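You operate a simulated robot arm through the tools that you are given. There is no shell and no other tool. Be economical: measure what you need, move in short steps, check, and stop when the job is done.

Carry out the task below with a simulated two-armed robot. There is one attempt and no reset: what you move stays moved.

Task
Put the red drying tray on the top of the pairing bench away on the top of the drying tray bench. Screw the cap back on the green square bottle. Take the pink tube on the top of the pairing bench and put it away on the top of the green bench. Open the green cupboard door, take the teal jar and leave it on the shelf in the small green cupboard and shut the door again. Put the small blue dish on the top of the pairing bench away on the orange mat. Fetch the short dropper pipette and set it on the grate of the rinse drip pan. Put the bottle labelled "wash liquid" from the top of the dish bench on the grate of the pure drip pan and the bottle labelled "pure water" on the top of the white bench shelf. Take the small green jar and leave it on the grate of the pure drip pan. Put the wide red cup on the small blue tray. Open the green bench drawer. Do these in any order. Set down upright: teal jar, bottle, small green jar, wide red cup.

The check looks at the end state, three seconds after you hand in, the way a careful person would. Anything else that was tipped, shoved, dropped, spilled or broken makes it a failure. A push-on lid holds only when it is set on centred and level and pressed home; a screw cap is set on level and turned clockwise until tight.

Robot
Two 7-joint arms with two-finger parallel grippers on one trunk, on a base that drives. Base frame: it is fixed to the floor where the robot stands at the start and does not move with it; the origin is under the middle of the robot, x ahead of it, y to its left, z up. Units: m, rad, N and s.
The left shoulder is at the start at [0.06, 0.189, 1.178], the right one opposite. Places, roughly: grate of the pure drip pan [0.4, 0.3, 0.7]; grate of the rinse drip pan [0.9, 0.8, 0.7]; green bench drawer [2.4, 1.1, 0.7]; green cupboard door [0.6, -2.5, 0.5]; green square bottle (6x6x15 cm) [0.5, -0.4, 0.9]; grey square bottle, pink bottle, slim wash liquid  [2.5, -0.5, 1]; orange mat [-3.4, 0.5, 0.8]; pink tube (4x4x10 cm) [0.6, -0.5, 0.9]; shelf in the small green cupboard [0.6, -2.7, 0.5]; short dropper pipette (12x2x2 cm) [1, -1.2, 0.8]; small blue dish (5x5x3 cm) [0.4, -1, 0.8]; small blue tray [-3, 2.75, 0.75]; small green jar (5x5x7 cm) [1.1, -2.9, 0.9]; teal jar (8x8x11 cm) [0.8, -0.6, 0.8]; top of the drying tray bench [-1.5, 1.1, 0.8]; top of the green bench [0.1, -2.8, 0.8]; top of the white bench shelf [1, -0.7, 1.1]. Payload 3.43 kg a hand.
Tool frame (each hand has its own): the origin (TCP) lies between the finger pads and is the grasp point; the fingertips stand 0.03 m ahead of it; z points along the fingers, y is the line along which they close. The gripper opens to 0.094 m. The fingers are 0.028 m wide and 0.01 m thick; the gripper's body (0.05 by 0.096 m) begins 0.055 m behind the TCP.
Orientation is told as [roll, pitch, yaw] about the base's x, y, z axes, in that order, counted from this pose: with the fingers straight down and closing along the base's y, the tool's x points along the base's -x, its y along +y and its z along -z.

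Tools
- The arms move only by the tool drive_tool. It takes "left_plan", "right_plan" or both (then of equal length, played together; a hand with none holds still); each is a list of rows, each a list of 7 numbers: the closure, from 0 (fully open) to 1 (shut), then the shift along the base's x, y, z in m, then the turn, a rotation vector about the base's x, y, z in rad. In form: [[hand, dx, dy, dz, rx, ry, rz], ...]. A call has 1 to 12 rows; each row shifts and turns the commanded pose from where the row before left it. Each row takes 0.2 s and may step no farther than 0.05 m and 0.15 rad from the row before; otherwise, or with a gripper value out of range, the whole call is refused. A pose out of reach is approached as far as the arm can. The call stops where the force on the tool passes 40 N (or 10 N more than at its start, if that is more) or the arm is blocked; 0.2 s more then pass. The fingers move at their own pace (about 0.153 m/s each) and stop on an object; they squeeze with about 20 N. The grip force told is the motor's: it shows also when the fingers shut on nothing. Time passes only in rows, and 0.2 s behind the last, so rows that do not move let the fingers close. It gives the time, the measured TCP pose, the force on the tool (base axes), the opening and the grip force at its end, in the units of the frame above (readings bear some noise), with the torque about the TCP (base axes, N m) and any sound that the robot's microphone picked up, and new pictures: "views" is both (left out), scene, wrist or none (wrist: the cameras of the hands that moved).
- Cameras (640 x 400 px; columns grow to the right, rows downward): "scene" is now at [0.0073, -0.0142, 1.7271]; the picture's right is [-0.02, -1.00, 0.00], its down [-0.87, 0.02, -0.49] and it looks along [0.49, -0.01, -0.87] (base axes); focal length 282 px, centre (320, 200). "left" rides on the left gripper at [0.076, -0.014, -0.103] in its tool frame; the picture's right is [0.18, 0.98, 0.00], its down [-0.75, 0.14, -0.64] and it looks along [-0.63, 0.12, 0.77] (tool axes); focal length 243 px, centre (320, 200). "right" rides on the right gripper at [0.076, 0.014, -0.103] in its tool frame; the picture's right is [-0.18, 0.98, 0.00], its down [-0.75, -0.14, -0.64] and it looks along [-0.63, -0.12, 0.77] (tool axes); focal length 243 px, centre (320, 200). There is no depth. A picture from a camera that has moved, and an enlarged one, comes with that camera's place and axes in the base frame and with its lens. The place of the scene camera against the robot may be out by one fixed shift of up to 0.025 m in any direction.
- raise_lower(by): slides the trunk up (or, below 0, down) by that many m; the arms and the scene camera ride with it, the base frame stays. It gives what a move gives, with no picture.
- steer(legs): drives the robot by 1 to 6 legs, each [ahead, left, turn to the left] in m, m and rad, along the robot's own axes; the way and the turn of a leg run together, so that a leg with both is an arc; at most 1.5 m and 3.142 rad a leg. The arms and the cameras ride along, it lands a little off, and it stops where it bumps. It gives what a move gives, and a new picture of the scene camera.
- aim_head(pan, tilt): turns the head with the scene camera to pan (to the left, within 1.501 rad either way) and tilt (down, from -0.506 to 1.204), counted from straight ahead of the robot. It gives what a move gives, and a new picture of the scene camera.
- inspect(camera, box): a new picture of the part [left, top, right, bottom] of that camera's present view, enlarged. The clock stands still meanwhile.
- close_job(): hands the job in; it is judged then, once.

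Go step by step. Nothing tells you exact positions but the pictures and the camera data: compare them with the known pose of the tool, close in by small moves and look again before you grip or let go. The budget is 546 turns and 360 pictures, counting those below and the enlarged ones. Unless the task says otherwise, let go and move clear before handing in, and close with one line.

The tools are called after "Call:" by a JSON object that holds its "method" and its "body". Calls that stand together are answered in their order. drive_tool: Moves the arms, as the interface text tells. Its arguments: {"type":"object","properties":{"left_plan":{"type":"array"},"right_plan":{"type":"array"},"views":{"type":"string","enum":["both","scene","wrist","none"]}},"required":[]} The other tools are called the same way: raise_lower (by) slides the trunk up or down; steer (legs) drives the base; aim_head (pan, tilt) turns the head that bears the scene camera; inspect (camera, box) takes an enlarged picture of a part of a camera's view; close_job () hands the job in.

At the start:

```text
clock: 0.0
left_tool_pos: [0.4129, 0.0066, 1.113]
left_tool_rot: [0.001, 0.0, -0.001]
left_wrist_force: [0.4, 0.6, -0.8]
left_moment: [-0.01, 0.02, 0.0]
left_opening: 0.0939
left_grip_force: 0.0
right_tool_pos: [0.2873, -0.2947, 1.1742]
right_tool_rot: [-0.001, 0.001, -0.001]
right_wrist_force: [-0.4, -0.6, 0.2]
right_moment: [-0.05, -0.03, 0.04]
right_opening: 0.0941
right_grip_force: 0.0
trunk travel left (down, up): [-0.85, 0.14]
robot x, y, heading: [0.002, -0.0008, 0.0]
head pan, tilt: [-0.023, 1.061]
```

scene: 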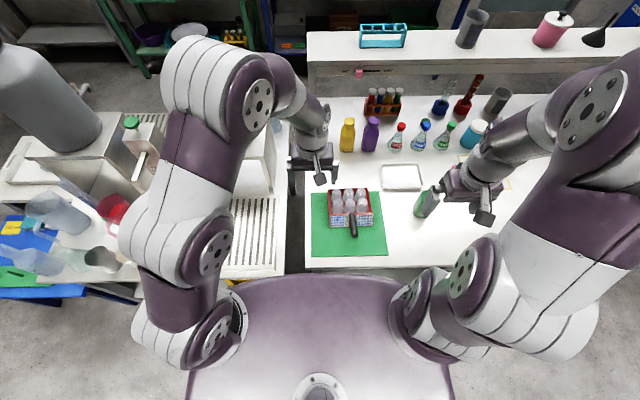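
right: 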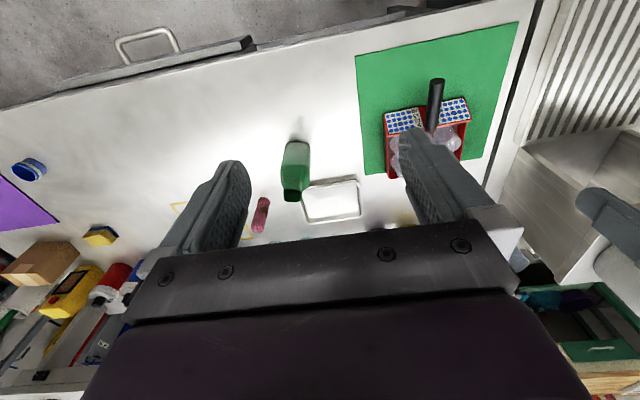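
left: 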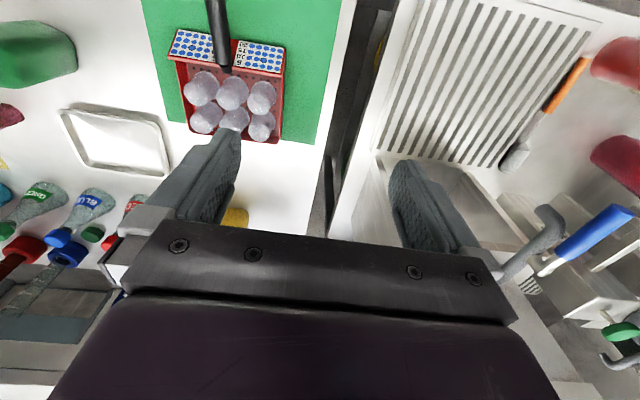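

I see the pairing bench ahead with the red tray holding bottles on a green mat, the green square bottle to its right, and a drip pan to the left. I will look around with the head first.

Call:
{"method": "aim_head", "body": {"pan": -0.6, "tilt": 0.7}}

Call:
{"method": "aim_head", "body": {"pan": 0.6, "tilt": 0.7}}

Call:
{"method": "aim_head", "body": {"pan": -1.4, "tilt": 0.4}}

Call:
{"method": "aim_head", "body": {"pan": 1.4, "tilt": 0.4}}

Call:
{"method": "aim_head", "body": {"pan": 0.0, "tilt": 0.4}}

```text
clock: 1.0
left_tool_pos: [0.4131, 0.0073, 1.1123]
left_tool_rot: [0.001, 0.002, 0.0]
left_wrist_force: [-0.2, 0.0, -0.6]
left_moment: [-0.02, -0.01, 0.0]
left_opening: 0.0941
left_grip_force: 0.1
right_tool_pos: [0.2878, -0.2974, 1.1749]
right_tool_rot: [-0.001, 0.0, -0.001]
right_wrist_force: [0.5, 1.2, 0.5]
right_moment: [0.0, -0.02, 0.04]
right_opening: 0.0938
right_grip_force: 0.0
trunk travel left (down, up): [-0.85, 0.14]
robot x, y, heading: [-0.0029, -0.0024, -0.001]
head pan, tilt: [-0.6, 0.7]
camera scene: at [0.0117, -0.0606, 1.7545], right [-0.56, -0.83, 0.0], down [-0.53, 0.36, -0.76], along [0.63, -0.43, -0.64], focal length 282 px, centre (320, 200)
```

scene: 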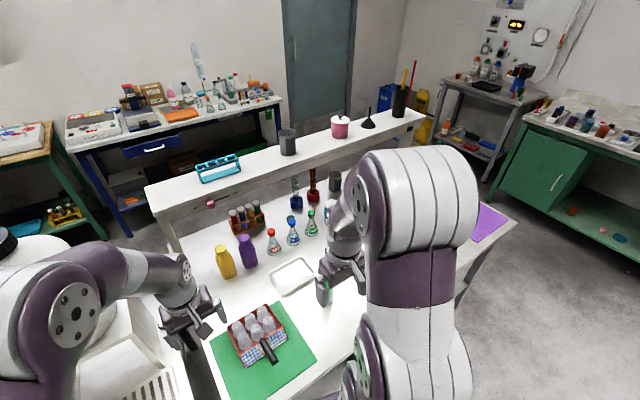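

```text
clock: 2.4
left_tool_pos: [0.4133, 0.0069, 1.1114]
left_tool_rot: [0.0, -0.001, 0.001]
left_wrist_force: [0.5, 1.1, 0.3]
left_moment: [0.0, -0.02, 0.01]
left_opening: 0.0941
left_grip_force: 0.1
right_tool_pos: [0.288, -0.2959, 1.1736]
right_tool_rot: [-0.001, 0.0, -0.001]
right_wrist_force: [-0.5, 0.1, 0.0]
right_moment: [0.01, 0.02, 0.0]
right_opening: 0.0938
right_grip_force: 0.1
trunk travel left (down, up): [-0.85, 0.14]
robot x, y, heading: [-0.0015, 0.0019, 0.001]
head pan, tilt: [0.6, 0.7]
camera scene: at [0.0117, 0.0352, 1.7546], right [0.56, -0.83, 0.0], down [-0.53, -0.36, -0.76], along [0.63, 0.43, -0.64], focal length 282 px, centre (320, 200)
```

scene: 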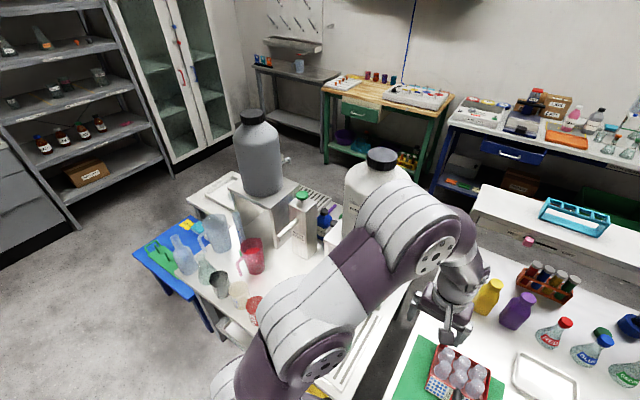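

```text
clock: 4.3
left_tool_pos: [0.4131, 0.0062, 1.1136]
left_tool_rot: [0.001, -0.002, 0.001]
left_wrist_force: [0.1, 0.1, 0.5]
left_moment: [0.01, 0.0, 0.01]
left_opening: 0.0942
left_grip_force: 0.1
right_tool_pos: [0.2873, -0.2955, 1.1741]
right_tool_rot: [0.001, -0.001, -0.001]
right_wrist_force: [0.7, -0.2, -0.8]
right_moment: [-0.02, -0.03, 0.01]
right_opening: 0.0941
right_grip_force: 0.1
trunk travel left (down, up): [-0.85, 0.14]
robot x, y, heading: [0.0018, -0.0003, -0.002]
head pan, tilt: [-1.4, 0.4]
camera scene: at [-0.0426, -0.104, 1.7814], right [-0.99, -0.17, 0.0], down [-0.07, 0.38, -0.92], along [0.16, -0.91, -0.39], focal length 282 px, centre (320, 200)
```

scene: 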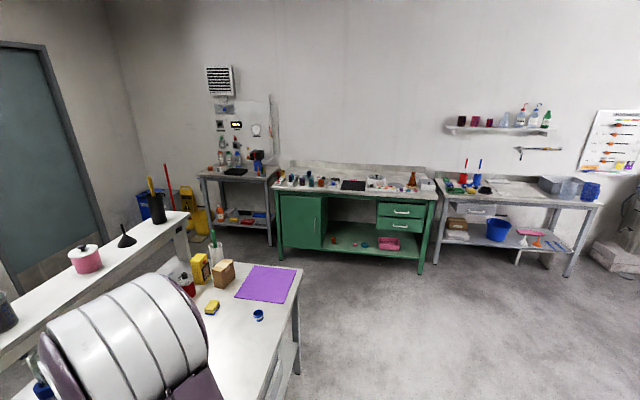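

```text
clock: 6.8
left_tool_pos: [0.412, 0.0079, 1.1127]
left_tool_rot: [0.0, 0.001, 0.001]
left_wrist_force: [0.3, 0.0, 0.5]
left_moment: [0.0, 0.01, 0.01]
left_opening: 0.0942
left_grip_force: 0.1
right_tool_pos: [0.2866, -0.2949, 1.1736]
right_tool_rot: [-0.001, 0.0, 0.001]
right_wrist_force: [0.3, 0.0, 0.2]
right_moment: [0.02, 0.0, -0.02]
right_opening: 0.0941
right_grip_force: 0.1
trunk travel left (down, up): [-0.85, 0.14]
robot x, y, heading: [-0.0019, -0.0017, 0.004]
head pan, tilt: [1.4, 0.4]
camera scene: at [-0.0427, 0.0786, 1.7814], right [0.99, -0.17, 0.0], down [-0.07, -0.38, -0.92], along [0.16, 0.91, -0.39], focal length 282 px, centre (320, 200)
```

scene: 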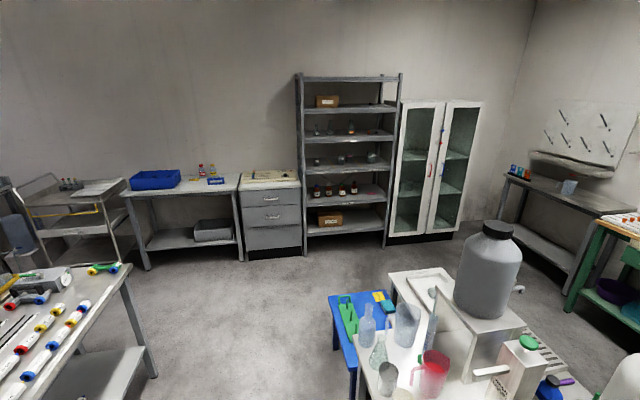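

```text
clock: 8.3
left_tool_pos: [0.4142, 0.0066, 1.1127]
left_tool_rot: [0.001, 0.001, 0.0]
left_wrist_force: [0.2, 0.2, 0.7]
left_moment: [0.0, 0.02, -0.02]
left_opening: 0.0938
left_grip_force: 0.1
right_tool_pos: [0.2875, -0.2951, 1.1745]
right_tool_rot: [-0.001, 0.001, 0.001]
right_wrist_force: [-0.1, -0.3, -0.2]
right_moment: [0.02, -0.03, -0.01]
right_opening: 0.0942
right_grip_force: 0.0
trunk travel left (down, up): [-0.85, 0.14]
robot x, y, heading: [0.0008, -0.0012, 0.002]
head pan, tilt: [0.0, 0.4]
camera scene: at [0.0342, -0.0126, 1.7814], right [0.0, -1.0, 0.0], down [-0.39, 0.0, -0.92], along [0.92, 0.0, -0.39], focal length 282 px, centre (320, 200)
```

scene: 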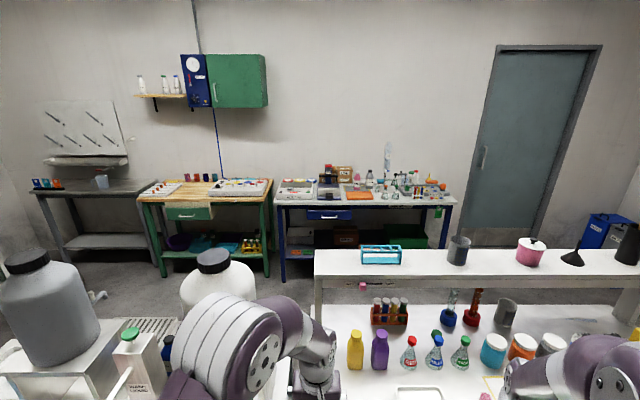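

I have a rough layout. Now I look more closely at the pairing bench.

Call:
{"method": "aim_head", "body": {"pan": -0.5, "tilt": 0.85}}

Call:
{"method": "inspect", "body": {"camera": "right", "box": [0, 60, 400, 310]}}

Call:
{"method": "inspect", "body": {"camera": "left", "box": [0, 0, 340, 212]}}

```text
clock: 9.2
left_tool_pos: [0.4126, 0.0072, 1.1121]
left_tool_rot: [0.0, 0.0, 0.002]
left_wrist_force: [0.0, -0.1, 0.3]
left_moment: [-0.01, -0.01, 0.03]
left_opening: 0.0941
left_grip_force: 0.0
right_tool_pos: [0.2884, -0.2962, 1.1732]
right_tool_rot: [0.0, 0.001, 0.0]
right_wrist_force: [-0.5, -0.1, 0.4]
right_moment: [-0.02, 0.04, -0.01]
right_opening: 0.0937
right_grip_force: 0.1
trunk travel left (down, up): [-0.85, 0.14]
robot x, y, heading: [-0.0015, 0.0012, 0.004]
head pan, tilt: [-0.499, 0.85]
camera scene: at [0.0102, -0.05, 1.7424], right [-0.48, -0.88, 0.0], down [-0.66, 0.36, -0.66], along [0.58, -0.32, -0.75], focal length 282 px, centre (320, 200)
```

scene: 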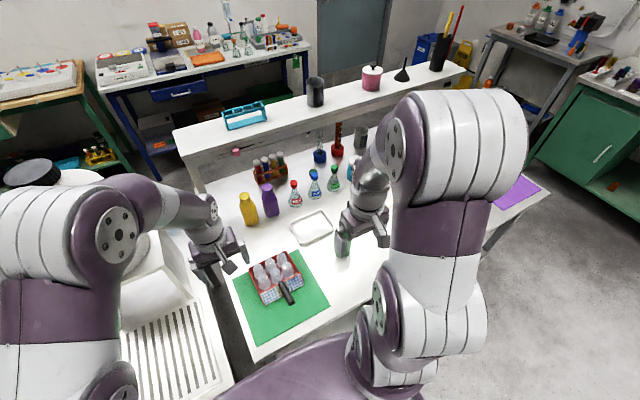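

```text
1.60 times, centred on (200, 185) of right
camera zoom: at [0.2112, -0.2817, 1.2777], right [0.18, 0.98, 0.0], down [0.75, -0.14, 0.64], along [0.63, -0.12, -0.77], focal length 388 px, centre (512, 224)
```

zoom: 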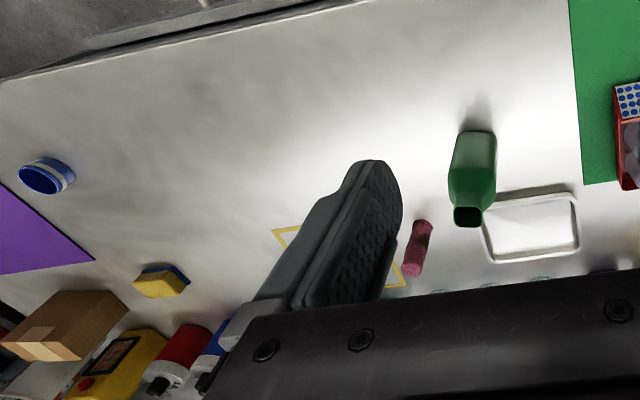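

```text
1.88 times, centred on (170, 106) of left
camera zoom: at [0.336, -0.0069, 1.2142], right [-0.18, 0.98, 0.0], down [0.75, 0.14, 0.64], along [0.63, 0.12, -0.77], focal length 457 px, centre (602, 377)
```

zoom: 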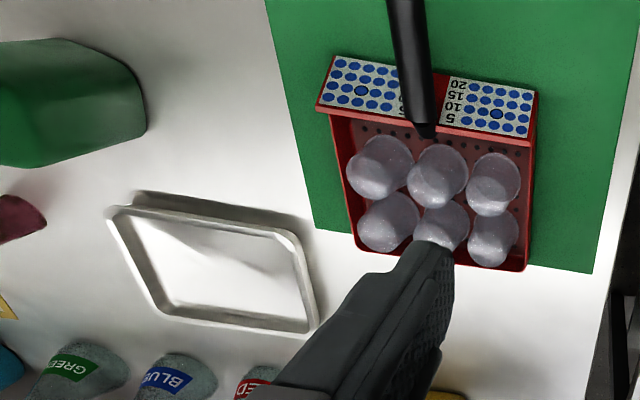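

Call:
{"method": "inspect", "body": {"camera": "scene", "box": [180, 120, 420, 270]}}

Call:
{"method": "inspect", "body": {"camera": "scene", "box": [90, 0, 330, 150]}}

```text
2.67 times, centred on (300, 195) of scene
camera zoom: at [0.0102, -0.05, 1.7424], right [-0.48, -0.88, 0.0], down [-0.66, 0.36, -0.66], along [0.58, -0.32, -0.75], focal length 753 px, centre (373, 213)
```

zoom: 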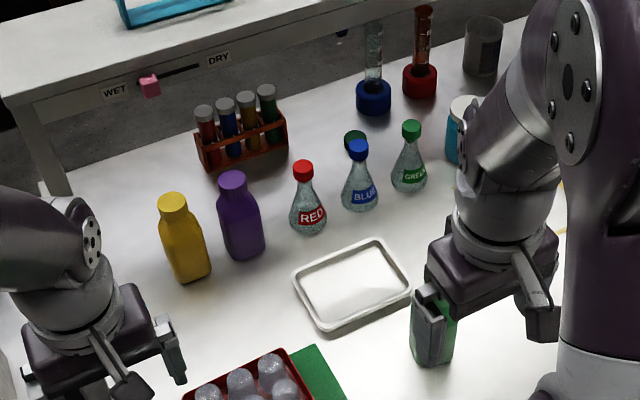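

```text
2.67 times, centred on (210, 75) of scene
camera zoom: at [0.0102, -0.05, 1.7424], right [-0.48, -0.88, 0.0], down [-0.66, 0.36, -0.66], along [0.58, -0.32, -0.75], focal length 753 px, centre (613, 533)
```

zoom: 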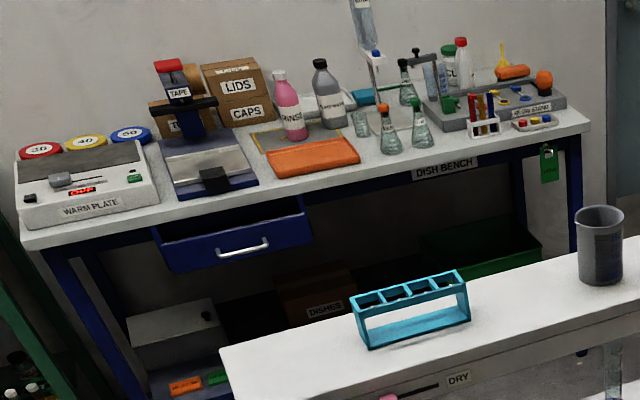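

The cap lies behind the blue flask, about x 0.97. I need to know whether the base can approach the bench, so I back up a little and look behind and below.

Call:
{"method": "aim_head", "body": {"pan": -1.5, "tilt": 0.8}}

Call:
{"method": "aim_head", "body": {"pan": 1.5, "tilt": 0.8}}

```text
clock: 10.5
left_tool_pos: [0.4132, 0.0079, 1.1127]
left_tool_rot: [0.0, -0.001, 0.001]
left_wrist_force: [-0.4, 0.3, -0.3]
left_moment: [0.0, -0.03, -0.01]
left_opening: 0.0938
left_grip_force: 0.1
right_tool_pos: [0.2873, -0.2964, 1.175]
right_tool_rot: [0.0, -0.001, -0.001]
right_wrist_force: [0.4, -0.5, 0.6]
right_moment: [0.0, 0.01, -0.01]
right_opening: 0.094
right_grip_force: 0.1
trunk travel left (down, up): [-0.85, 0.14]
robot x, y, heading: [0.002, 0.0015, 0.003]
head pan, tilt: [-1.499, 0.799]
camera scene: at [-0.0526, -0.0931, 1.7463], right [-1.0, -0.07, 0.0], down [-0.05, 0.72, -0.7], along [0.05, -0.7, -0.72], focal length 282 px, centre (320, 200)
```

scene: 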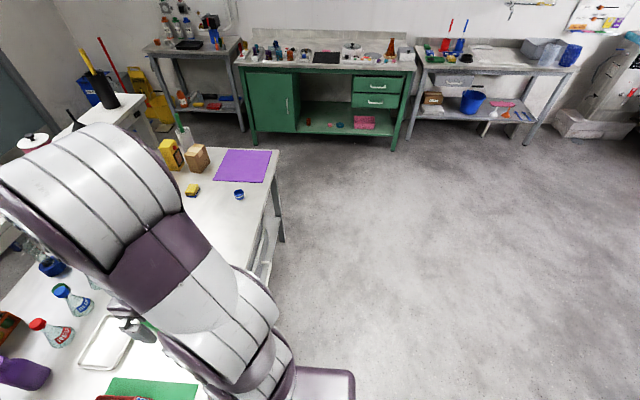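

```text
clock: 13.1
left_tool_pos: [0.4131, 0.0068, 1.1119]
left_tool_rot: [0.0, 0.001, -0.001]
left_wrist_force: [-0.6, 0.1, 0.1]
left_moment: [0.0, -0.01, -0.03]
left_opening: 0.0939
left_grip_force: 0.1
right_tool_pos: [0.2877, -0.2966, 1.1733]
right_tool_rot: [-0.001, 0.0, -0.001]
right_wrist_force: [-0.6, 0.7, -0.1]
right_moment: [-0.02, 0.03, 0.01]
right_opening: 0.094
right_grip_force: 0.1
trunk travel left (down, up): [-0.85, 0.14]
robot x, y, heading: [0.0013, -0.002, 0.0]
head pan, tilt: [1.499, 0.799]
camera scene: at [-0.0527, 0.0678, 1.7463], right [1.0, -0.07, 0.0], down [-0.05, -0.71, -0.7], along [0.05, 0.7, -0.72], focal length 282 px, centre (320, 200)
```

scene: 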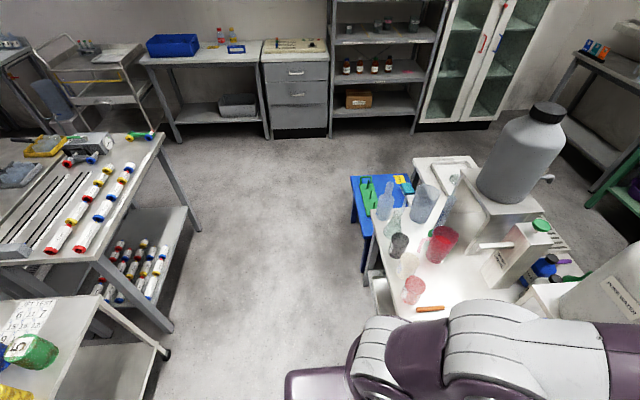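

Call:
{"method": "steer", "body": {"legs": [[-0.5, 0, 0]]}}

Call:
{"method": "aim_head", "body": {"pan": 0.0, "tilt": 0.9}}

Call:
{"method": "aim_head", "body": {"pan": -0.7, "tilt": 0.9}}

```text
clock: 16.1
left_tool_pos: [-0.0879, 0.0072, 1.1117]
left_tool_rot: [0.001, 0.0, 0.002]
left_wrist_force: [0.5, 0.0, -0.2]
left_moment: [0.01, 0.03, -0.01]
left_opening: 0.0937
left_grip_force: 0.1
right_tool_pos: [-0.213, -0.295, 1.1739]
right_tool_rot: [0.0, 0.0, 0.002]
right_wrist_force: [-0.1, -0.6, 0.4]
right_moment: [-0.01, -0.01, -0.02]
right_opening: 0.094
right_grip_force: 0.1
trunk travel left (down, up): [-0.85, 0.14]
robot x, y, heading: [-0.5024, 0.0, 0.006]
head pan, tilt: [1.499, 0.799]
camera scene: at [-0.5533, 0.067, 1.7463], right [1.0, -0.07, 0.0], down [-0.05, -0.72, -0.7], along [0.05, 0.7, -0.72], focal length 282 px, centre (320, 200)
```

scene: 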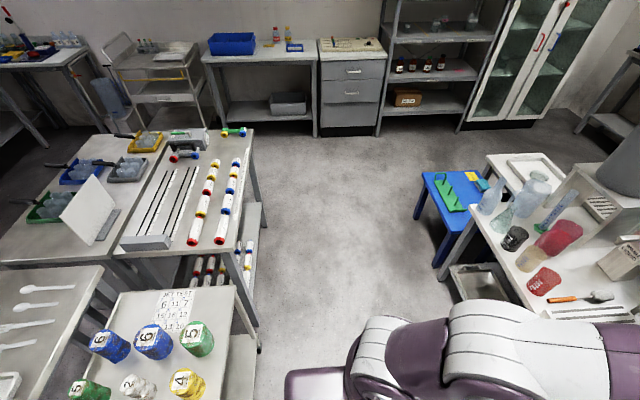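

```text
clock: 17.7
left_tool_pos: [-0.0891, 0.0076, 1.1122]
left_tool_rot: [0.0, -0.002, 0.003]
left_wrist_force: [0.2, -0.5, 0.2]
left_moment: [-0.01, -0.01, 0.01]
left_opening: 0.0938
left_grip_force: 0.2
right_tool_pos: [-0.2129, -0.2967, 1.1745]
right_tool_rot: [0.0, 0.0, 0.003]
right_wrist_force: [0.8, -0.9, 0.1]
right_moment: [0.01, 0.02, -0.02]
right_opening: 0.0939
right_grip_force: 0.0
trunk travel left (down, up): [-0.85, 0.14]
robot x, y, heading: [-0.4988, 0.0007, -0.001]
head pan, tilt: [0.0, 0.901]
camera scene: at [-0.4841, -0.0132, 1.7384], right [0.0, -1.0, 0.0], down [-0.78, 0.0, -0.62], along [0.62, 0.0, -0.78], focal length 282 px, centre (320, 200)
```

scene: 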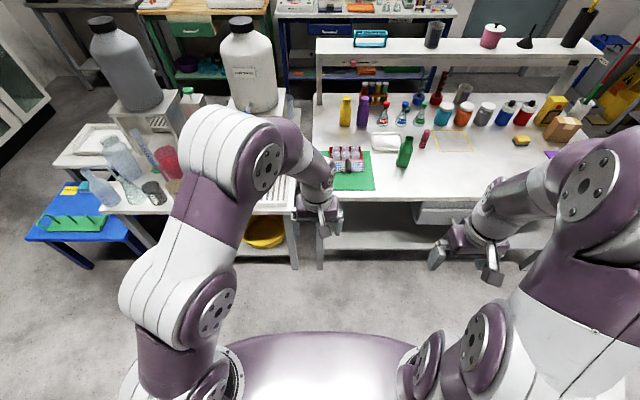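

```text
clock: 18.7
left_tool_pos: [-0.0887, 0.0069, 1.1134]
left_tool_rot: [-0.002, -0.001, 0.002]
left_wrist_force: [0.1, 0.4, -0.5]
left_moment: [0.03, -0.04, 0.0]
left_opening: 0.094
left_grip_force: 0.0
right_tool_pos: [-0.2136, -0.2967, 1.1739]
right_tool_rot: [0.0, -0.001, 0.002]
right_wrist_force: [-0.6, -0.1, -0.5]
right_moment: [0.02, 0.0, 0.0]
right_opening: 0.094
right_grip_force: 0.1
trunk travel left (down, up): [-0.85, 0.14]
robot x, y, heading: [-0.4991, 0.0023, 0.005]
head pan, tilt: [-0.7, 0.901]
camera scene: at [-0.5018, -0.0619, 1.7384], right [-0.64, -0.77, 0.0], down [-0.6, 0.5, -0.62], along [0.48, -0.4, -0.78], focal length 282 px, centre (320, 200)
```

scene: 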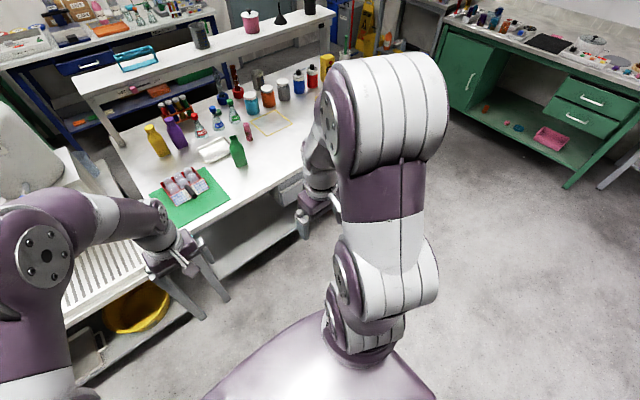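

Call:
{"method": "steer", "body": {"legs": [[0, -0.6, -1.57]]}}

Call:
{"method": "aim_head", "body": {"pan": -1.3, "tilt": 0.35}}

Call:
{"method": "aim_head", "body": {"pan": 0.0, "tilt": 0.35}}

```text
clock: 23.0
left_tool_pos: [-0.8773, -0.7904, 1.1123]
left_tool_rot: [0.0, 0.001, -1.58]
left_wrist_force: [0.2, -0.7, 0.2]
left_moment: [0.01, 0.04, 0.0]
left_opening: 0.0937
left_grip_force: 0.0
right_tool_pos: [-1.179, -0.6623, 1.1743]
right_tool_rot: [0.0, 0.0, -1.579]
right_wrist_force: [-0.2, 0.8, -0.4]
right_moment: [-0.01, 0.0, -0.02]
right_opening: 0.094
right_grip_force: 0.0
trunk travel left (down, up): [-0.85, 0.14]
robot x, y, heading: [-0.8803, -0.3801, -1.58]
head pan, tilt: [-0.7, 0.901]
cut short: leg 1
camera scene: at [-0.9273, -0.3875, 1.7384], right [-0.76, 0.65, 0.0], down [0.51, 0.59, -0.62], along [-0.4, -0.47, -0.78], focal length 282 px, centre (320, 200)
```

scene: 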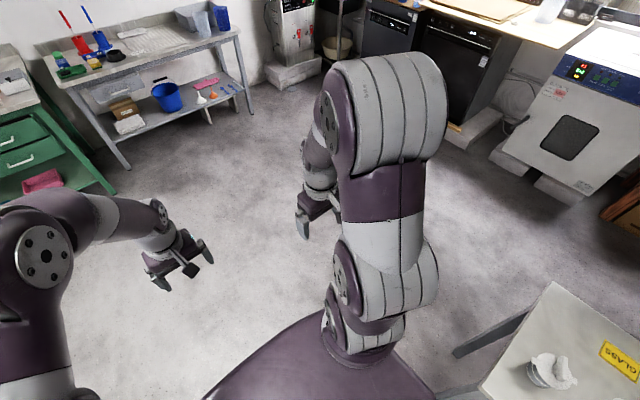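

```text
clock: 24.0
left_tool_pos: [-0.8781, -0.7907, 1.1132]
left_tool_rot: [0.0, 0.0, -1.579]
left_wrist_force: [0.9, 0.0, -0.1]
left_moment: [-0.02, 0.0, 0.03]
left_opening: 0.0938
left_grip_force: 0.0
right_tool_pos: [-1.1787, -0.6637, 1.1738]
right_tool_rot: [0.001, -0.002, -1.578]
right_wrist_force: [1.0, -0.6, 0.1]
right_moment: [-0.02, -0.02, 0.04]
right_opening: 0.0942
right_grip_force: 0.1
trunk travel left (down, up): [-0.85, 0.14]
robot x, y, heading: [-0.8793, -0.3771, -1.58]
head pan, tilt: [-1.3, 0.351]
camera scene: at [-0.9684, -0.3544, 1.7859], right [-0.26, 0.97, 0.0], down [0.33, 0.09, -0.94], along [-0.91, -0.24, -0.34], focal length 282 px, centre (320, 200)
```

scene: 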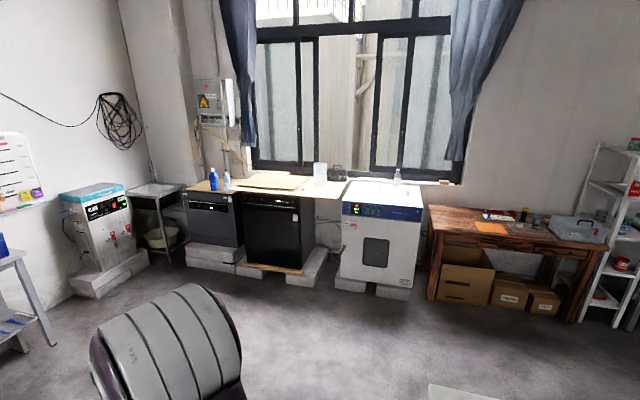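

```text
clock: 25.5
left_tool_pos: [-0.8786, -0.7902, 1.1134]
left_tool_rot: [0.0, 0.0, -1.58]
left_wrist_force: [-0.4, 0.5, 0.4]
left_moment: [-0.01, 0.0, -0.02]
left_opening: 0.0939
left_grip_force: 0.1
right_tool_pos: [-1.1796, -0.662, 1.1739]
right_tool_rot: [0.0, 0.0, -1.579]
right_wrist_force: [0.2, 0.0, 0.0]
right_moment: [0.04, 0.0, -0.02]
right_opening: 0.094
right_grip_force: 0.0
trunk travel left (down, up): [-0.85, 0.14]
robot x, y, heading: [-0.8807, -0.3799, -1.579]
head pan, tilt: [0.0, 0.351]
camera scene: at [-0.8797, -0.4233, 1.786], right [-1.0, 0.01, 0.0], down [0.0, 0.34, -0.94], along [-0.01, -0.94, -0.34], focal length 282 px, centre (320, 200)
```

scene: 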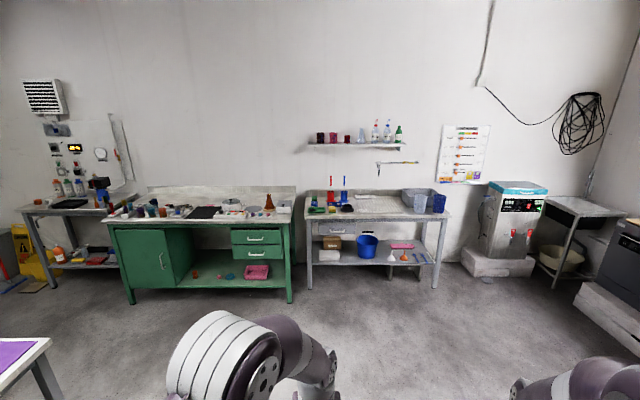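

Call:
{"method": "steer", "body": {"legs": [[0.5, 0, 0], [0, 0, -1.57]]}}

Call:
{"method": "aim_head", "body": {"pan": -0.9, "tilt": 0.45}}

```text
clock: 32.2
left_tool_pos: [-1.2973, -0.8754, 1.1115]
left_tool_rot: [0.001, -0.001, 3.125]
left_wrist_force: [-0.5, 0.2, -0.3]
left_moment: [0.05, 0.01, -0.01]
left_opening: 0.094
left_grip_force: 0.2
right_tool_pos: [-1.1675, -0.5748, 1.174]
right_tool_rot: [0.0, -0.001, 3.125]
right_wrist_force: [0.5, -0.8, 0.8]
right_moment: [0.01, 0.0, 0.0]
right_opening: 0.0942
right_grip_force: 0.2
trunk travel left (down, up): [-0.85, 0.14]
robot x, y, heading: [-0.8863, -0.8741, 3.127]
head pan, tilt: [0.0, 0.351]
camera scene: at [-0.9165, -0.8886, 1.786], right [0.02, 1.0, 0.0], down [0.34, -0.01, -0.94], along [-0.94, 0.02, -0.34], focal length 282 px, centre (320, 200)
```

scene: 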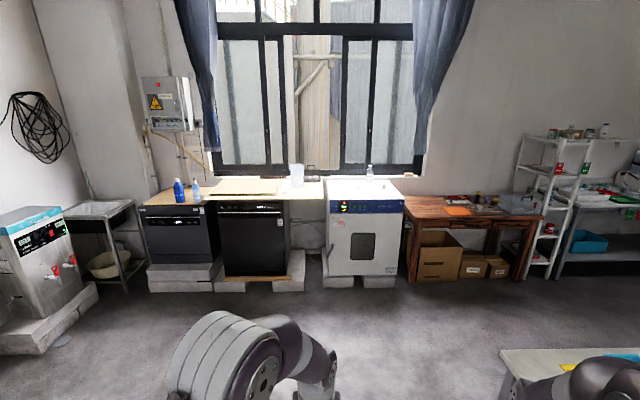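

```text
clock: 33.5
left_tool_pos: [-1.298, -0.877, 1.1123]
left_tool_rot: [0.001, -0.001, 3.124]
left_wrist_force: [0.5, -0.4, 0.0]
left_moment: [0.0, 0.0, 0.01]
left_opening: 0.0938
left_grip_force: 0.1
right_tool_pos: [-1.167, -0.5753, 1.1744]
right_tool_rot: [0.0, 0.001, 3.123]
right_wrist_force: [-0.2, -0.4, -0.5]
right_moment: [0.02, -0.01, 0.0]
right_opening: 0.094
right_grip_force: 0.0
trunk travel left (down, up): [-0.85, 0.14]
robot x, y, heading: [-0.8865, -0.874, 3.124]
head pan, tilt: [-0.901, 0.45]
camera scene: at [-0.8793, -0.8172, 1.7768], right [0.79, 0.61, 0.0], down [0.26, -0.35, -0.9], along [-0.55, 0.71, -0.44], focal length 282 px, centre (320, 200)
```

scene: 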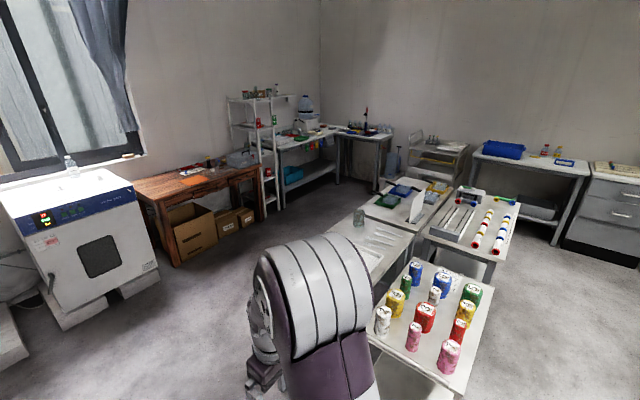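

Call:
{"method": "inspect", "body": {"camera": "scene", "box": [320, 170, 540, 390]}}

Call:
{"method": "inspect", "body": {"camera": "scene", "box": [200, 80, 480, 255]}}

```text
1.82 times, centred on (430, 280) of scene
camera zoom: at [-0.8793, -0.8172, 1.7768], right [0.79, 0.61, 0.0], down [0.26, -0.35, -0.9], along [-0.55, 0.71, -0.44], focal length 514 px, centre (120, 54)
```

zoom: 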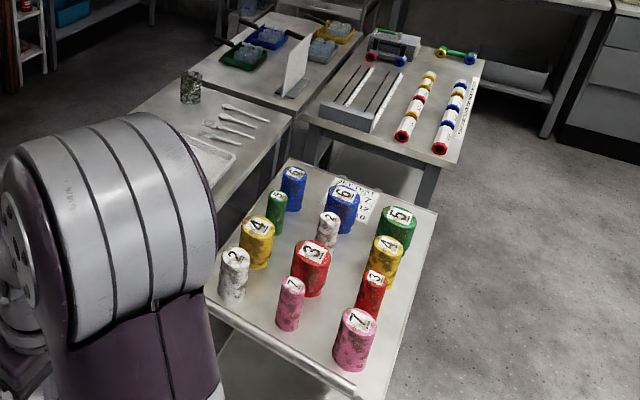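

```text
2.29 times, centred on (340, 168) of scene
camera zoom: at [-0.8793, -0.8172, 1.7768], right [0.79, 0.61, 0.0], down [0.26, -0.35, -0.9], along [-0.55, 0.71, -0.44], focal length 646 px, centre (274, 274)
```

zoom: 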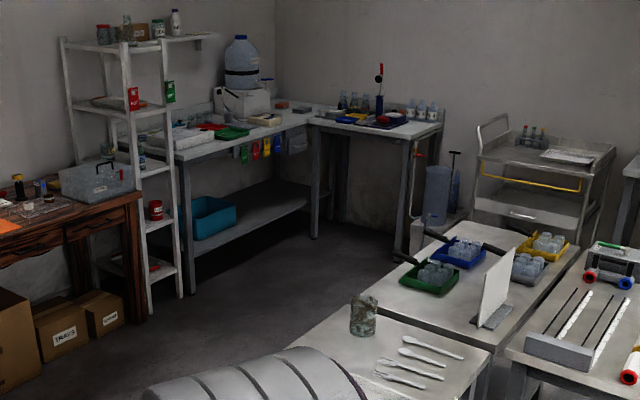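

The drying trays, numbered pots, wooden bench with orange mat and corner bench are located. Now I drive back to the pairing bench in front of the green bottle.

Call:
{"method": "steer", "body": {"legs": [[0, 0, 3.142], [0.7, 0.45, 0.017]]}}

Call:
{"method": "aim_head", "body": {"pan": 0.0, "tilt": 0.85}}

```text
refused: 3.142 is not a number from -3.14159 to 3.14159
```

```text
clock: 34.6
left_tool_pos: [-1.2965, -0.8759, 1.1122]
left_tool_rot: [0.001, -0.001, 3.125]
left_wrist_force: [-1.3, 0.2, -0.2]
left_moment: [0.01, -0.02, 0.02]
left_opening: 0.094
left_grip_force: 0.0
right_tool_pos: [-1.1663, -0.5754, 1.174]
right_tool_rot: [0.0, 0.0, 3.124]
right_wrist_force: [-0.2, -0.4, -0.6]
right_moment: [-0.02, -0.04, 0.02]
right_opening: 0.0942
right_grip_force: 0.1
trunk travel left (down, up): [-0.85, 0.14]
robot x, y, heading: [-0.8836, -0.8778, 3.124]
head pan, tilt: [0.0, 0.85]
camera scene: at [-0.9016, -0.8887, 1.7423], right [0.02, 1.0, 0.0], down [0.75, -0.01, -0.66], along [-0.66, 0.01, -0.75], focal length 282 px, centre (320, 200)
```

scene: 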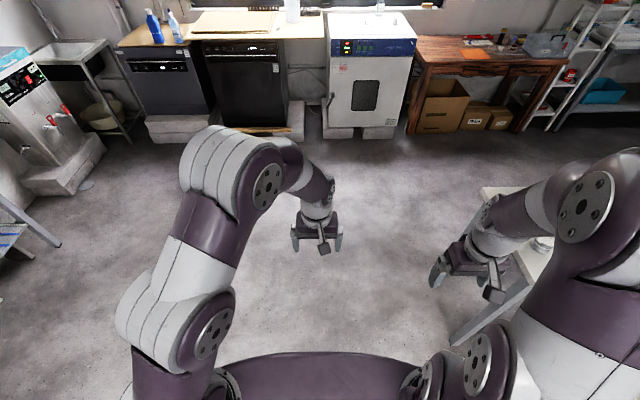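

Call:
{"method": "steer", "body": {"legs": [[0, 0, 3.141], [0.7, 0.45, 0.017]]}}

Call:
{"method": "drive_tool", "body": {"left_plan": [[0, -0.04, 0.03, 0.03, 0, 0, 0], [0, -0.04, 0.03, 0.03, 0, 0, 0], [0, -0.03, 0.04, 0, 0, 0, 0], [0, -0.0, 0.04, 0, 0, 0, 0]], "right_plan": [[0, -0.03, -0.04, 0, 0, 0, 0], [0, -0.03, -0.04, 0, 0, 0, 0], [0, 0.0, -0.04, 0, 0, 0, 0], [0, 0, -0.02, 0, 0, 0, 0]], "views": "scene"}}

```text
clock: 46.5
left_tool_pos: [0.2203, -0.4031, 1.1116]
left_tool_rot: [0.0, -0.001, 0.022]
left_wrist_force: [0.7, -0.5, 1.3]
left_moment: [0.0, 0.0, -0.02]
left_opening: 0.0941
left_grip_force: 0.0
right_tool_pos: [0.1011, -0.7071, 1.1754]
right_tool_rot: [0.0, 0.001, 0.021]
right_wrist_force: [-0.8, -0.7, 0.1]
right_moment: [0.02, -0.01, -0.01]
right_opening: 0.0939
right_grip_force: 0.0
trunk travel left (down, up): [-0.85, 0.14]
robot x, y, heading: [-0.1931, -0.4155, 0.018]
head pan, tilt: [0.0, 0.85]
camera scene: at [-0.1726, -0.4299, 1.7423], right [0.02, -1.0, 0.0], down [-0.75, -0.01, -0.66], along [0.66, 0.01, -0.75], focal length 282 px, centre (320, 200)
```

scene: 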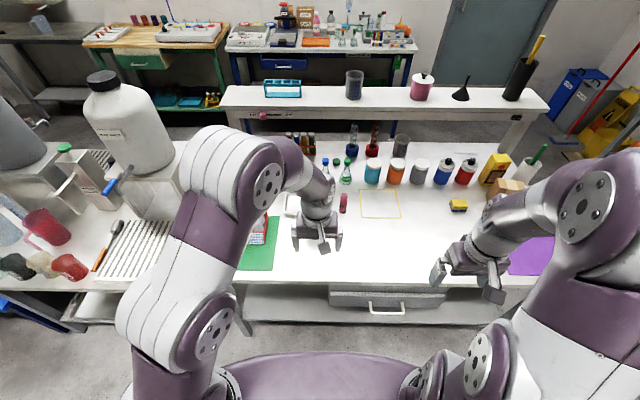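

```text
refused: row 1 steps farther than a row can; nothing moved
```

Call:
{"method": "steer", "body": {"legs": [[0.2, 0, -0.018], [0.12, 0, 0]]}}

Call:
{"method": "drive_tool", "body": {"left_plan": [[0, -0.03, 0.04, 0.0, 0, 0, 0], [0, -0.03, 0.04, 0.0, 0, 0, 0], [0, -0.03, 0.04, 0, 0, 0, 0], [0, -0.0, 0.04, 0, 0, 0, 0]], "right_plan": [[0, -0.03, -0.04, 0, 0, 0, 0], [0, -0.03, -0.04, 0, 0, 0, 0], [0, 0.0, -0.04, 0, 0, 0, 0], [0, 0, -0.02, 0, 0, 0, 0]], "views": "scene"}}

```text
clock: 48.9
left_tool_pos: [0.5389, -0.4052, 1.113]
left_tool_rot: [0.0, 0.0, 0.005]
left_wrist_force: [-0.4, 0.1, 0.0]
left_moment: [0.01, 0.03, 0.01]
left_opening: 0.0939
left_grip_force: 0.0
right_tool_pos: [0.4161, -0.7083, 1.1744]
right_tool_rot: [-0.001, 0.001, 0.005]
right_wrist_force: [-0.7, 0.0, -0.5]
right_moment: [-0.02, 0.0, 0.03]
right_opening: 0.094
right_grip_force: 0.0
trunk travel left (down, up): [-0.85, 0.14]
robot x, y, heading: [0.127, -0.4096, 0.005]
head pan, tilt: [0.0, 0.85]
camera scene: at [0.1463, -0.4269, 1.7423], right [0.01, -1.0, 0.0], down [-0.75, 0.0, -0.66], along [0.66, 0.0, -0.75], focal length 282 px, centre (320, 200)
```

scene: 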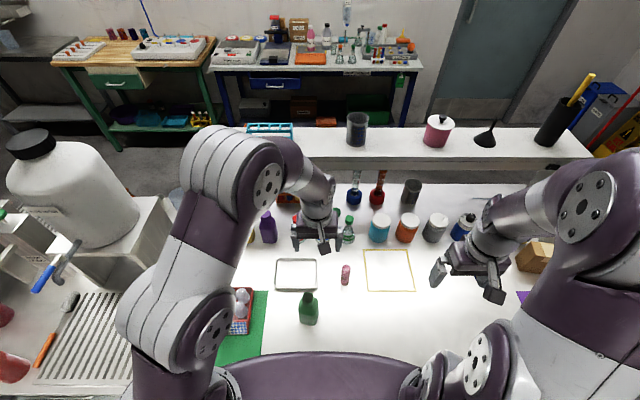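

```text
clock: 49.9
left_tool_pos: [0.449, -0.2441, 1.1125]
left_tool_rot: [0.0, 0.001, 0.004]
left_wrist_force: [-0.1, 0.2, 0.1]
left_moment: [-0.01, 0.02, -0.02]
left_opening: 0.094
left_grip_force: 0.1
right_tool_pos: [0.3539, -0.8483, 1.1751]
right_tool_rot: [0.002, 0.001, 0.007]
right_wrist_force: [0.1, -0.4, -0.1]
right_moment: [-0.01, 0.01, 0.02]
right_opening: 0.094
right_grip_force: 0.0
trunk travel left (down, up): [-0.85, 0.14]
robot x, y, heading: [0.1302, -0.4123, 0.002]
head pan, tilt: [0.0, 0.85]
camera scene: at [0.1461, -0.4258, 1.7423], right [0.0, -1.0, 0.0], down [-0.75, 0.0, -0.66], along [0.66, 0.0, -0.75], focal length 282 px, centre (320, 200)
```

scene: 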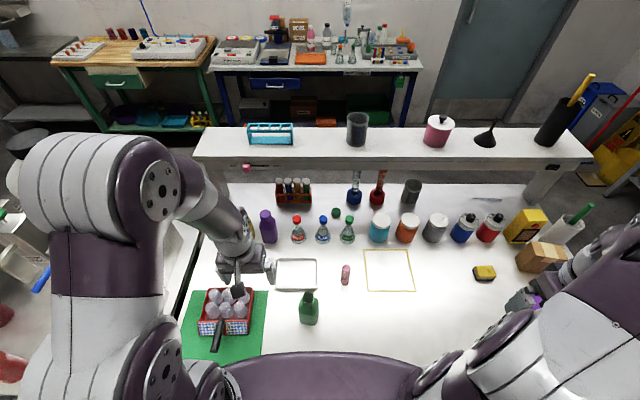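

Call:
{"method": "steer", "body": {"legs": [[0.12, 0, 0]]}}

Call:
{"method": "inspect", "body": {"camera": "scene", "box": [220, 180, 460, 330]}}

```text
clock: 51.1
left_tool_pos: [0.5676, -0.2474, 1.1134]
left_tool_rot: [-0.001, -0.001, 0.003]
left_wrist_force: [0.1, -0.4, -0.6]
left_moment: [0.0, -0.01, 0.0]
left_opening: 0.094
left_grip_force: 0.1
right_tool_pos: [0.474, -0.8481, 1.1752]
right_tool_rot: [0.002, 0.001, 0.004]
right_wrist_force: [-0.3, 0.5, -0.2]
right_moment: [-0.04, 0.01, -0.02]
right_opening: 0.0941
right_grip_force: 0.1
trunk travel left (down, up): [-0.85, 0.14]
robot x, y, heading: [0.2443, -0.4149, 0.004]
head pan, tilt: [0.0, 0.85]
camera scene: at [0.2645, -0.4262, 1.7423], right [0.0, -1.0, 0.0], down [-0.75, 0.0, -0.66], along [0.66, 0.0, -0.75], focal length 282 px, centre (320, 200)
```

scene: 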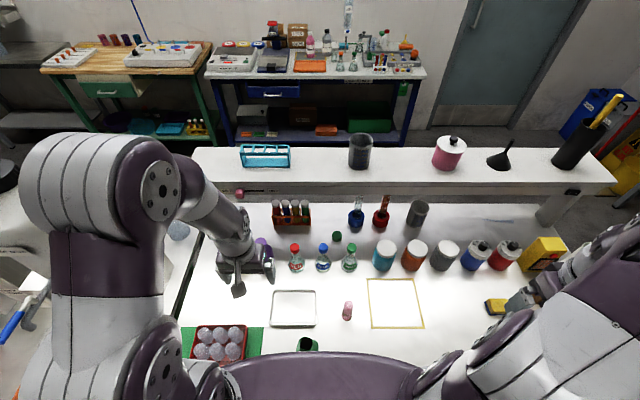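

```text
2.67 times, centred on (340, 255) of scene
camera zoom: at [0.2645, -0.4262, 1.7423], right [0.0, -1.0, 0.0], down [-0.75, 0.0, -0.66], along [0.66, 0.0, -0.75], focal length 753 px, centre (267, 53)
```

zoom: 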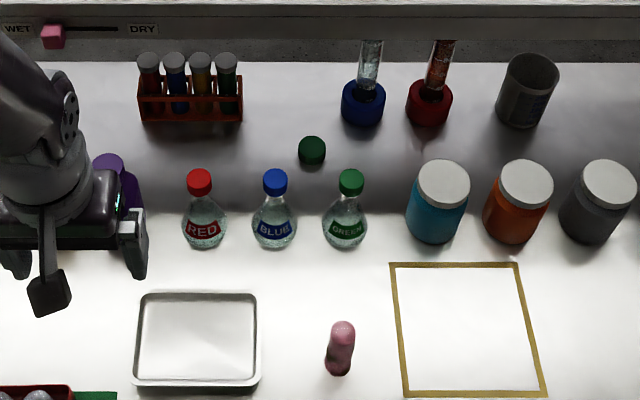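

The base fits under the bench edge, so items are in reach. The cap is near (0.94, -0.50) and the bottle near (0.49, -0.39). I bring the right hand above the cap, tilted forward.

Call:
{"method": "drive_tool", "body": {"right_plan": [[0, 0.0313, 0.0292, -0.0167, 0, -0.0367, 0], [0, 0.0313, 0.0292, -0.0167, 0, -0.0367, 0], [0, 0.0313, 0.0292, -0.0167, 0, -0.0367, 0], [0, 0.0313, 0.0292, -0.0167, 0, -0.0367, 0], [0, 0.0313, 0.0292, -0.0167, 0, -0.0367, 0], [0, 0.0313, 0.0292, -0.0167, 0, -0.0367, 0], [0, 0.0313, 0.0292, -0.0167, 0, -0.0367, 0], [0, 0.0313, 0.0292, -0.0167, 0, -0.0367, 0], [0, 0.0313, 0.0292, -0.0167, 0, -0.0367, 0], [0, 0.0313, 0.0292, -0.0167, 0, -0.0367, 0], [0, 0.0313, 0.0292, -0.0167, 0, -0.0367, 0], [0, 0.0313, 0.0292, -0.0167, 0, -0.0367, 0]]}}

```text
clock: 53.8
left_tool_pos: [0.571, -0.2452, 1.113]
left_tool_rot: [0.002, 0.001, 0.003]
left_wrist_force: [-1.3, 0.6, 0.0]
left_moment: [-0.01, 0.02, 0.01]
left_opening: 0.0939
left_grip_force: 0.1
right_tool_pos: [0.8525, -0.4974, 0.9733]
right_tool_rot: [-0.004, -0.439, 0.005]
right_wrist_force: [0.6, -0.3, 0.2]
right_moment: [-0.02, -0.01, 0.01]
right_opening: 0.0942
right_grip_force: 0.0
trunk travel left (down, up): [-0.85, 0.14]
robot x, y, heading: [0.2461, -0.416, 0.004]
head pan, tilt: [0.0, 0.85]
camera scene: at [0.2681, -0.4252, 1.7423], right [0.0, -1.0, 0.0], down [-0.75, 0.0, -0.66], along [0.66, 0.0, -0.75], focal length 282 px, centre (320, 200)
camera right: at [0.7387, -0.4836, 1.035], right [0.16, 0.98, 0.08], down [0.41, -0.14, 0.9], along [0.9, -0.12, -0.43], focal length 243 px, centre (320, 200)
```

scene: 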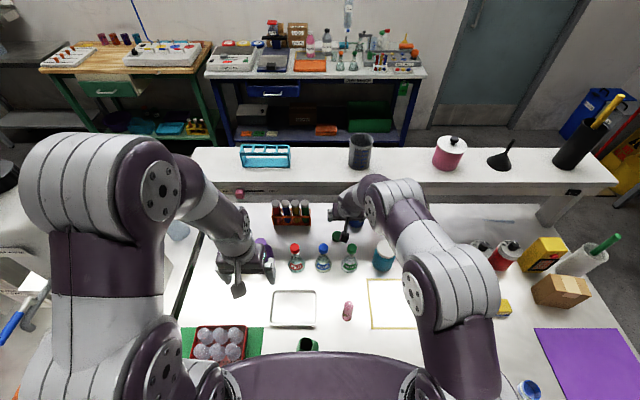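
right: 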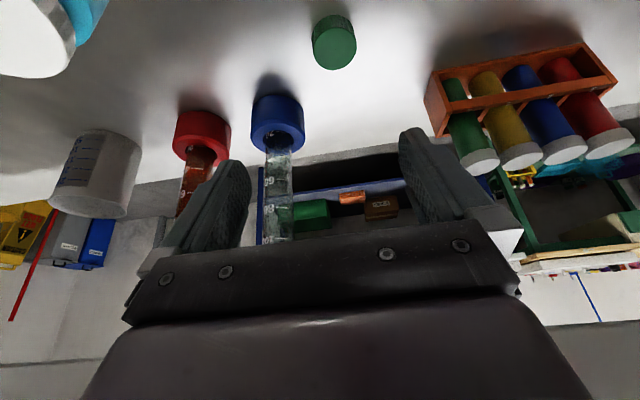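

Call:
{"method": "inspect", "body": {"camera": "left", "box": [0, 0, 640, 400]}}

Call:
{"method": "inspect", "body": {"camera": "scene", "box": [250, 170, 410, 270]}}

```text
1.00 times, centred on (320, 200) of left
camera zoom: at [0.4935, -0.2592, 1.214], right [-0.19, 0.98, 0.0], down [0.75, 0.14, 0.64], along [0.63, 0.12, -0.77], focal length 243 px, centre (320, 200)
```

zoom: 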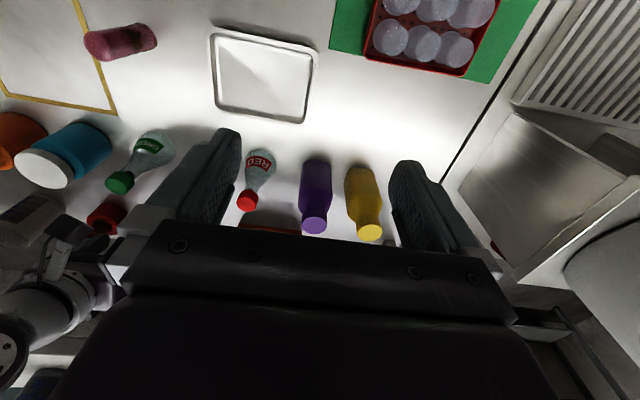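

```text
4.00 times, centred on (330, 220) of scene
camera zoom: at [0.2681, -0.4252, 1.7423], right [0.0, -1.0, 0.0], down [-0.75, 0.0, -0.66], along [0.66, 0.0, -0.75], focal length 1130 px, centre (280, 120)
```

zoom: 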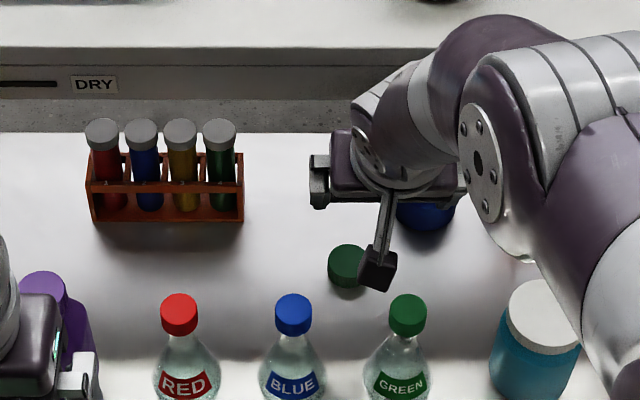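

The flasks stand at y -0.34, -0.44 and -0.55, so I yaw the tool 0.3 rad to keep the wrist camera in the gap between the blue and green ones. I go to a pre-grasp pose.

Call:
{"method": "drive_tool", "body": {"right_plan": [[0, 0, 0, 0, 0, 0, 0.15], [0, 0, 0, 0, 0, 0, 0.145], [0, 0.0015, -0.001, -0.035, 0, 0, 0], [0, 0.002, -0.001, -0.04, 0, 0, 0]]}}

Call:
{"method": "inspect", "body": {"camera": "scene", "box": [250, 170, 410, 270]}}

```text
clock: 54.8
left_tool_pos: [0.5706, -0.2459, 1.1122]
left_tool_rot: [0.0, 0.002, 0.004]
left_wrist_force: [0.1, 0.4, 0.1]
left_moment: [0.05, 0.02, 0.01]
left_opening: 0.094
left_grip_force: 0.0
right_tool_pos: [0.8543, -0.5011, 0.8992]
right_tool_rot: [-0.003, -0.437, 0.298]
right_wrist_force: [0.5, -0.3, 0.4]
right_moment: [0.01, -0.01, -0.01]
right_opening: 0.094
right_grip_force: 0.1
trunk travel left (down, up): [-0.85, 0.14]
robot x, y, heading: [0.2458, -0.4149, -0.001]
head pan, tilt: [0.0, 0.85]
camera scene: at [0.268, -0.4266, 1.7423], right [0.0, -1.0, 0.0], down [-0.75, 0.0, -0.66], along [0.66, 0.0, -0.75], focal length 282 px, centre (320, 200)
camera right: at [0.7429, -0.5198, 0.9591], right [-0.13, 0.99, 0.08], down [0.43, -0.01, 0.9], along [0.89, 0.15, -0.43], focal length 243 px, centre (320, 200)
```

scene: 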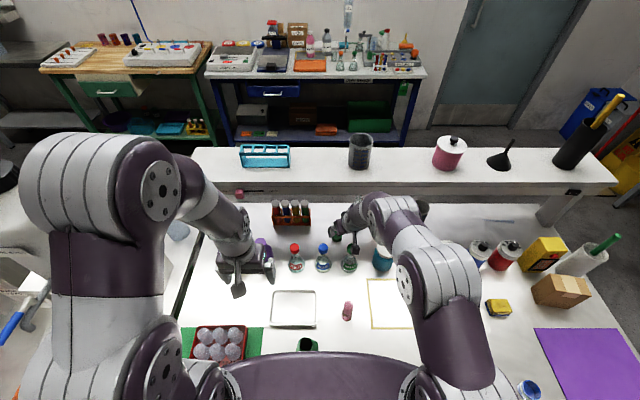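
right: 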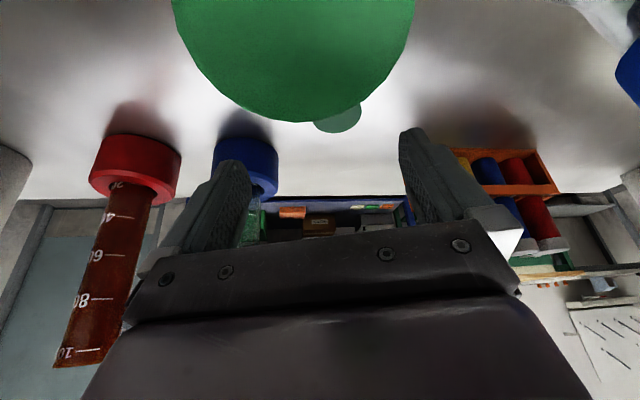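

```text
4.00 times, centred on (330, 220) of scene
camera zoom: at [0.268, -0.4266, 1.7423], right [0.0, -1.0, 0.0], down [-0.75, 0.0, -0.66], along [0.66, 0.0, -0.75], focal length 1130 px, centre (280, 120)
```

zoom: 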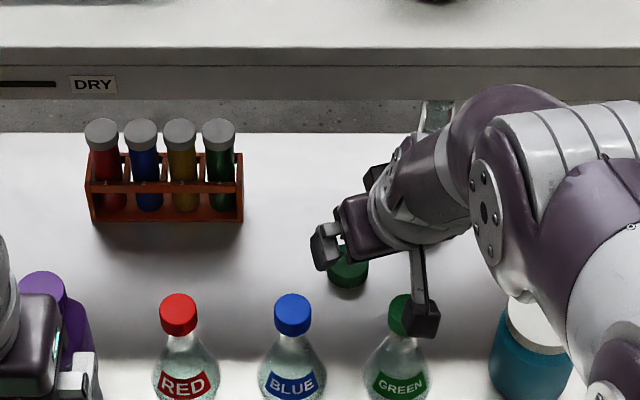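

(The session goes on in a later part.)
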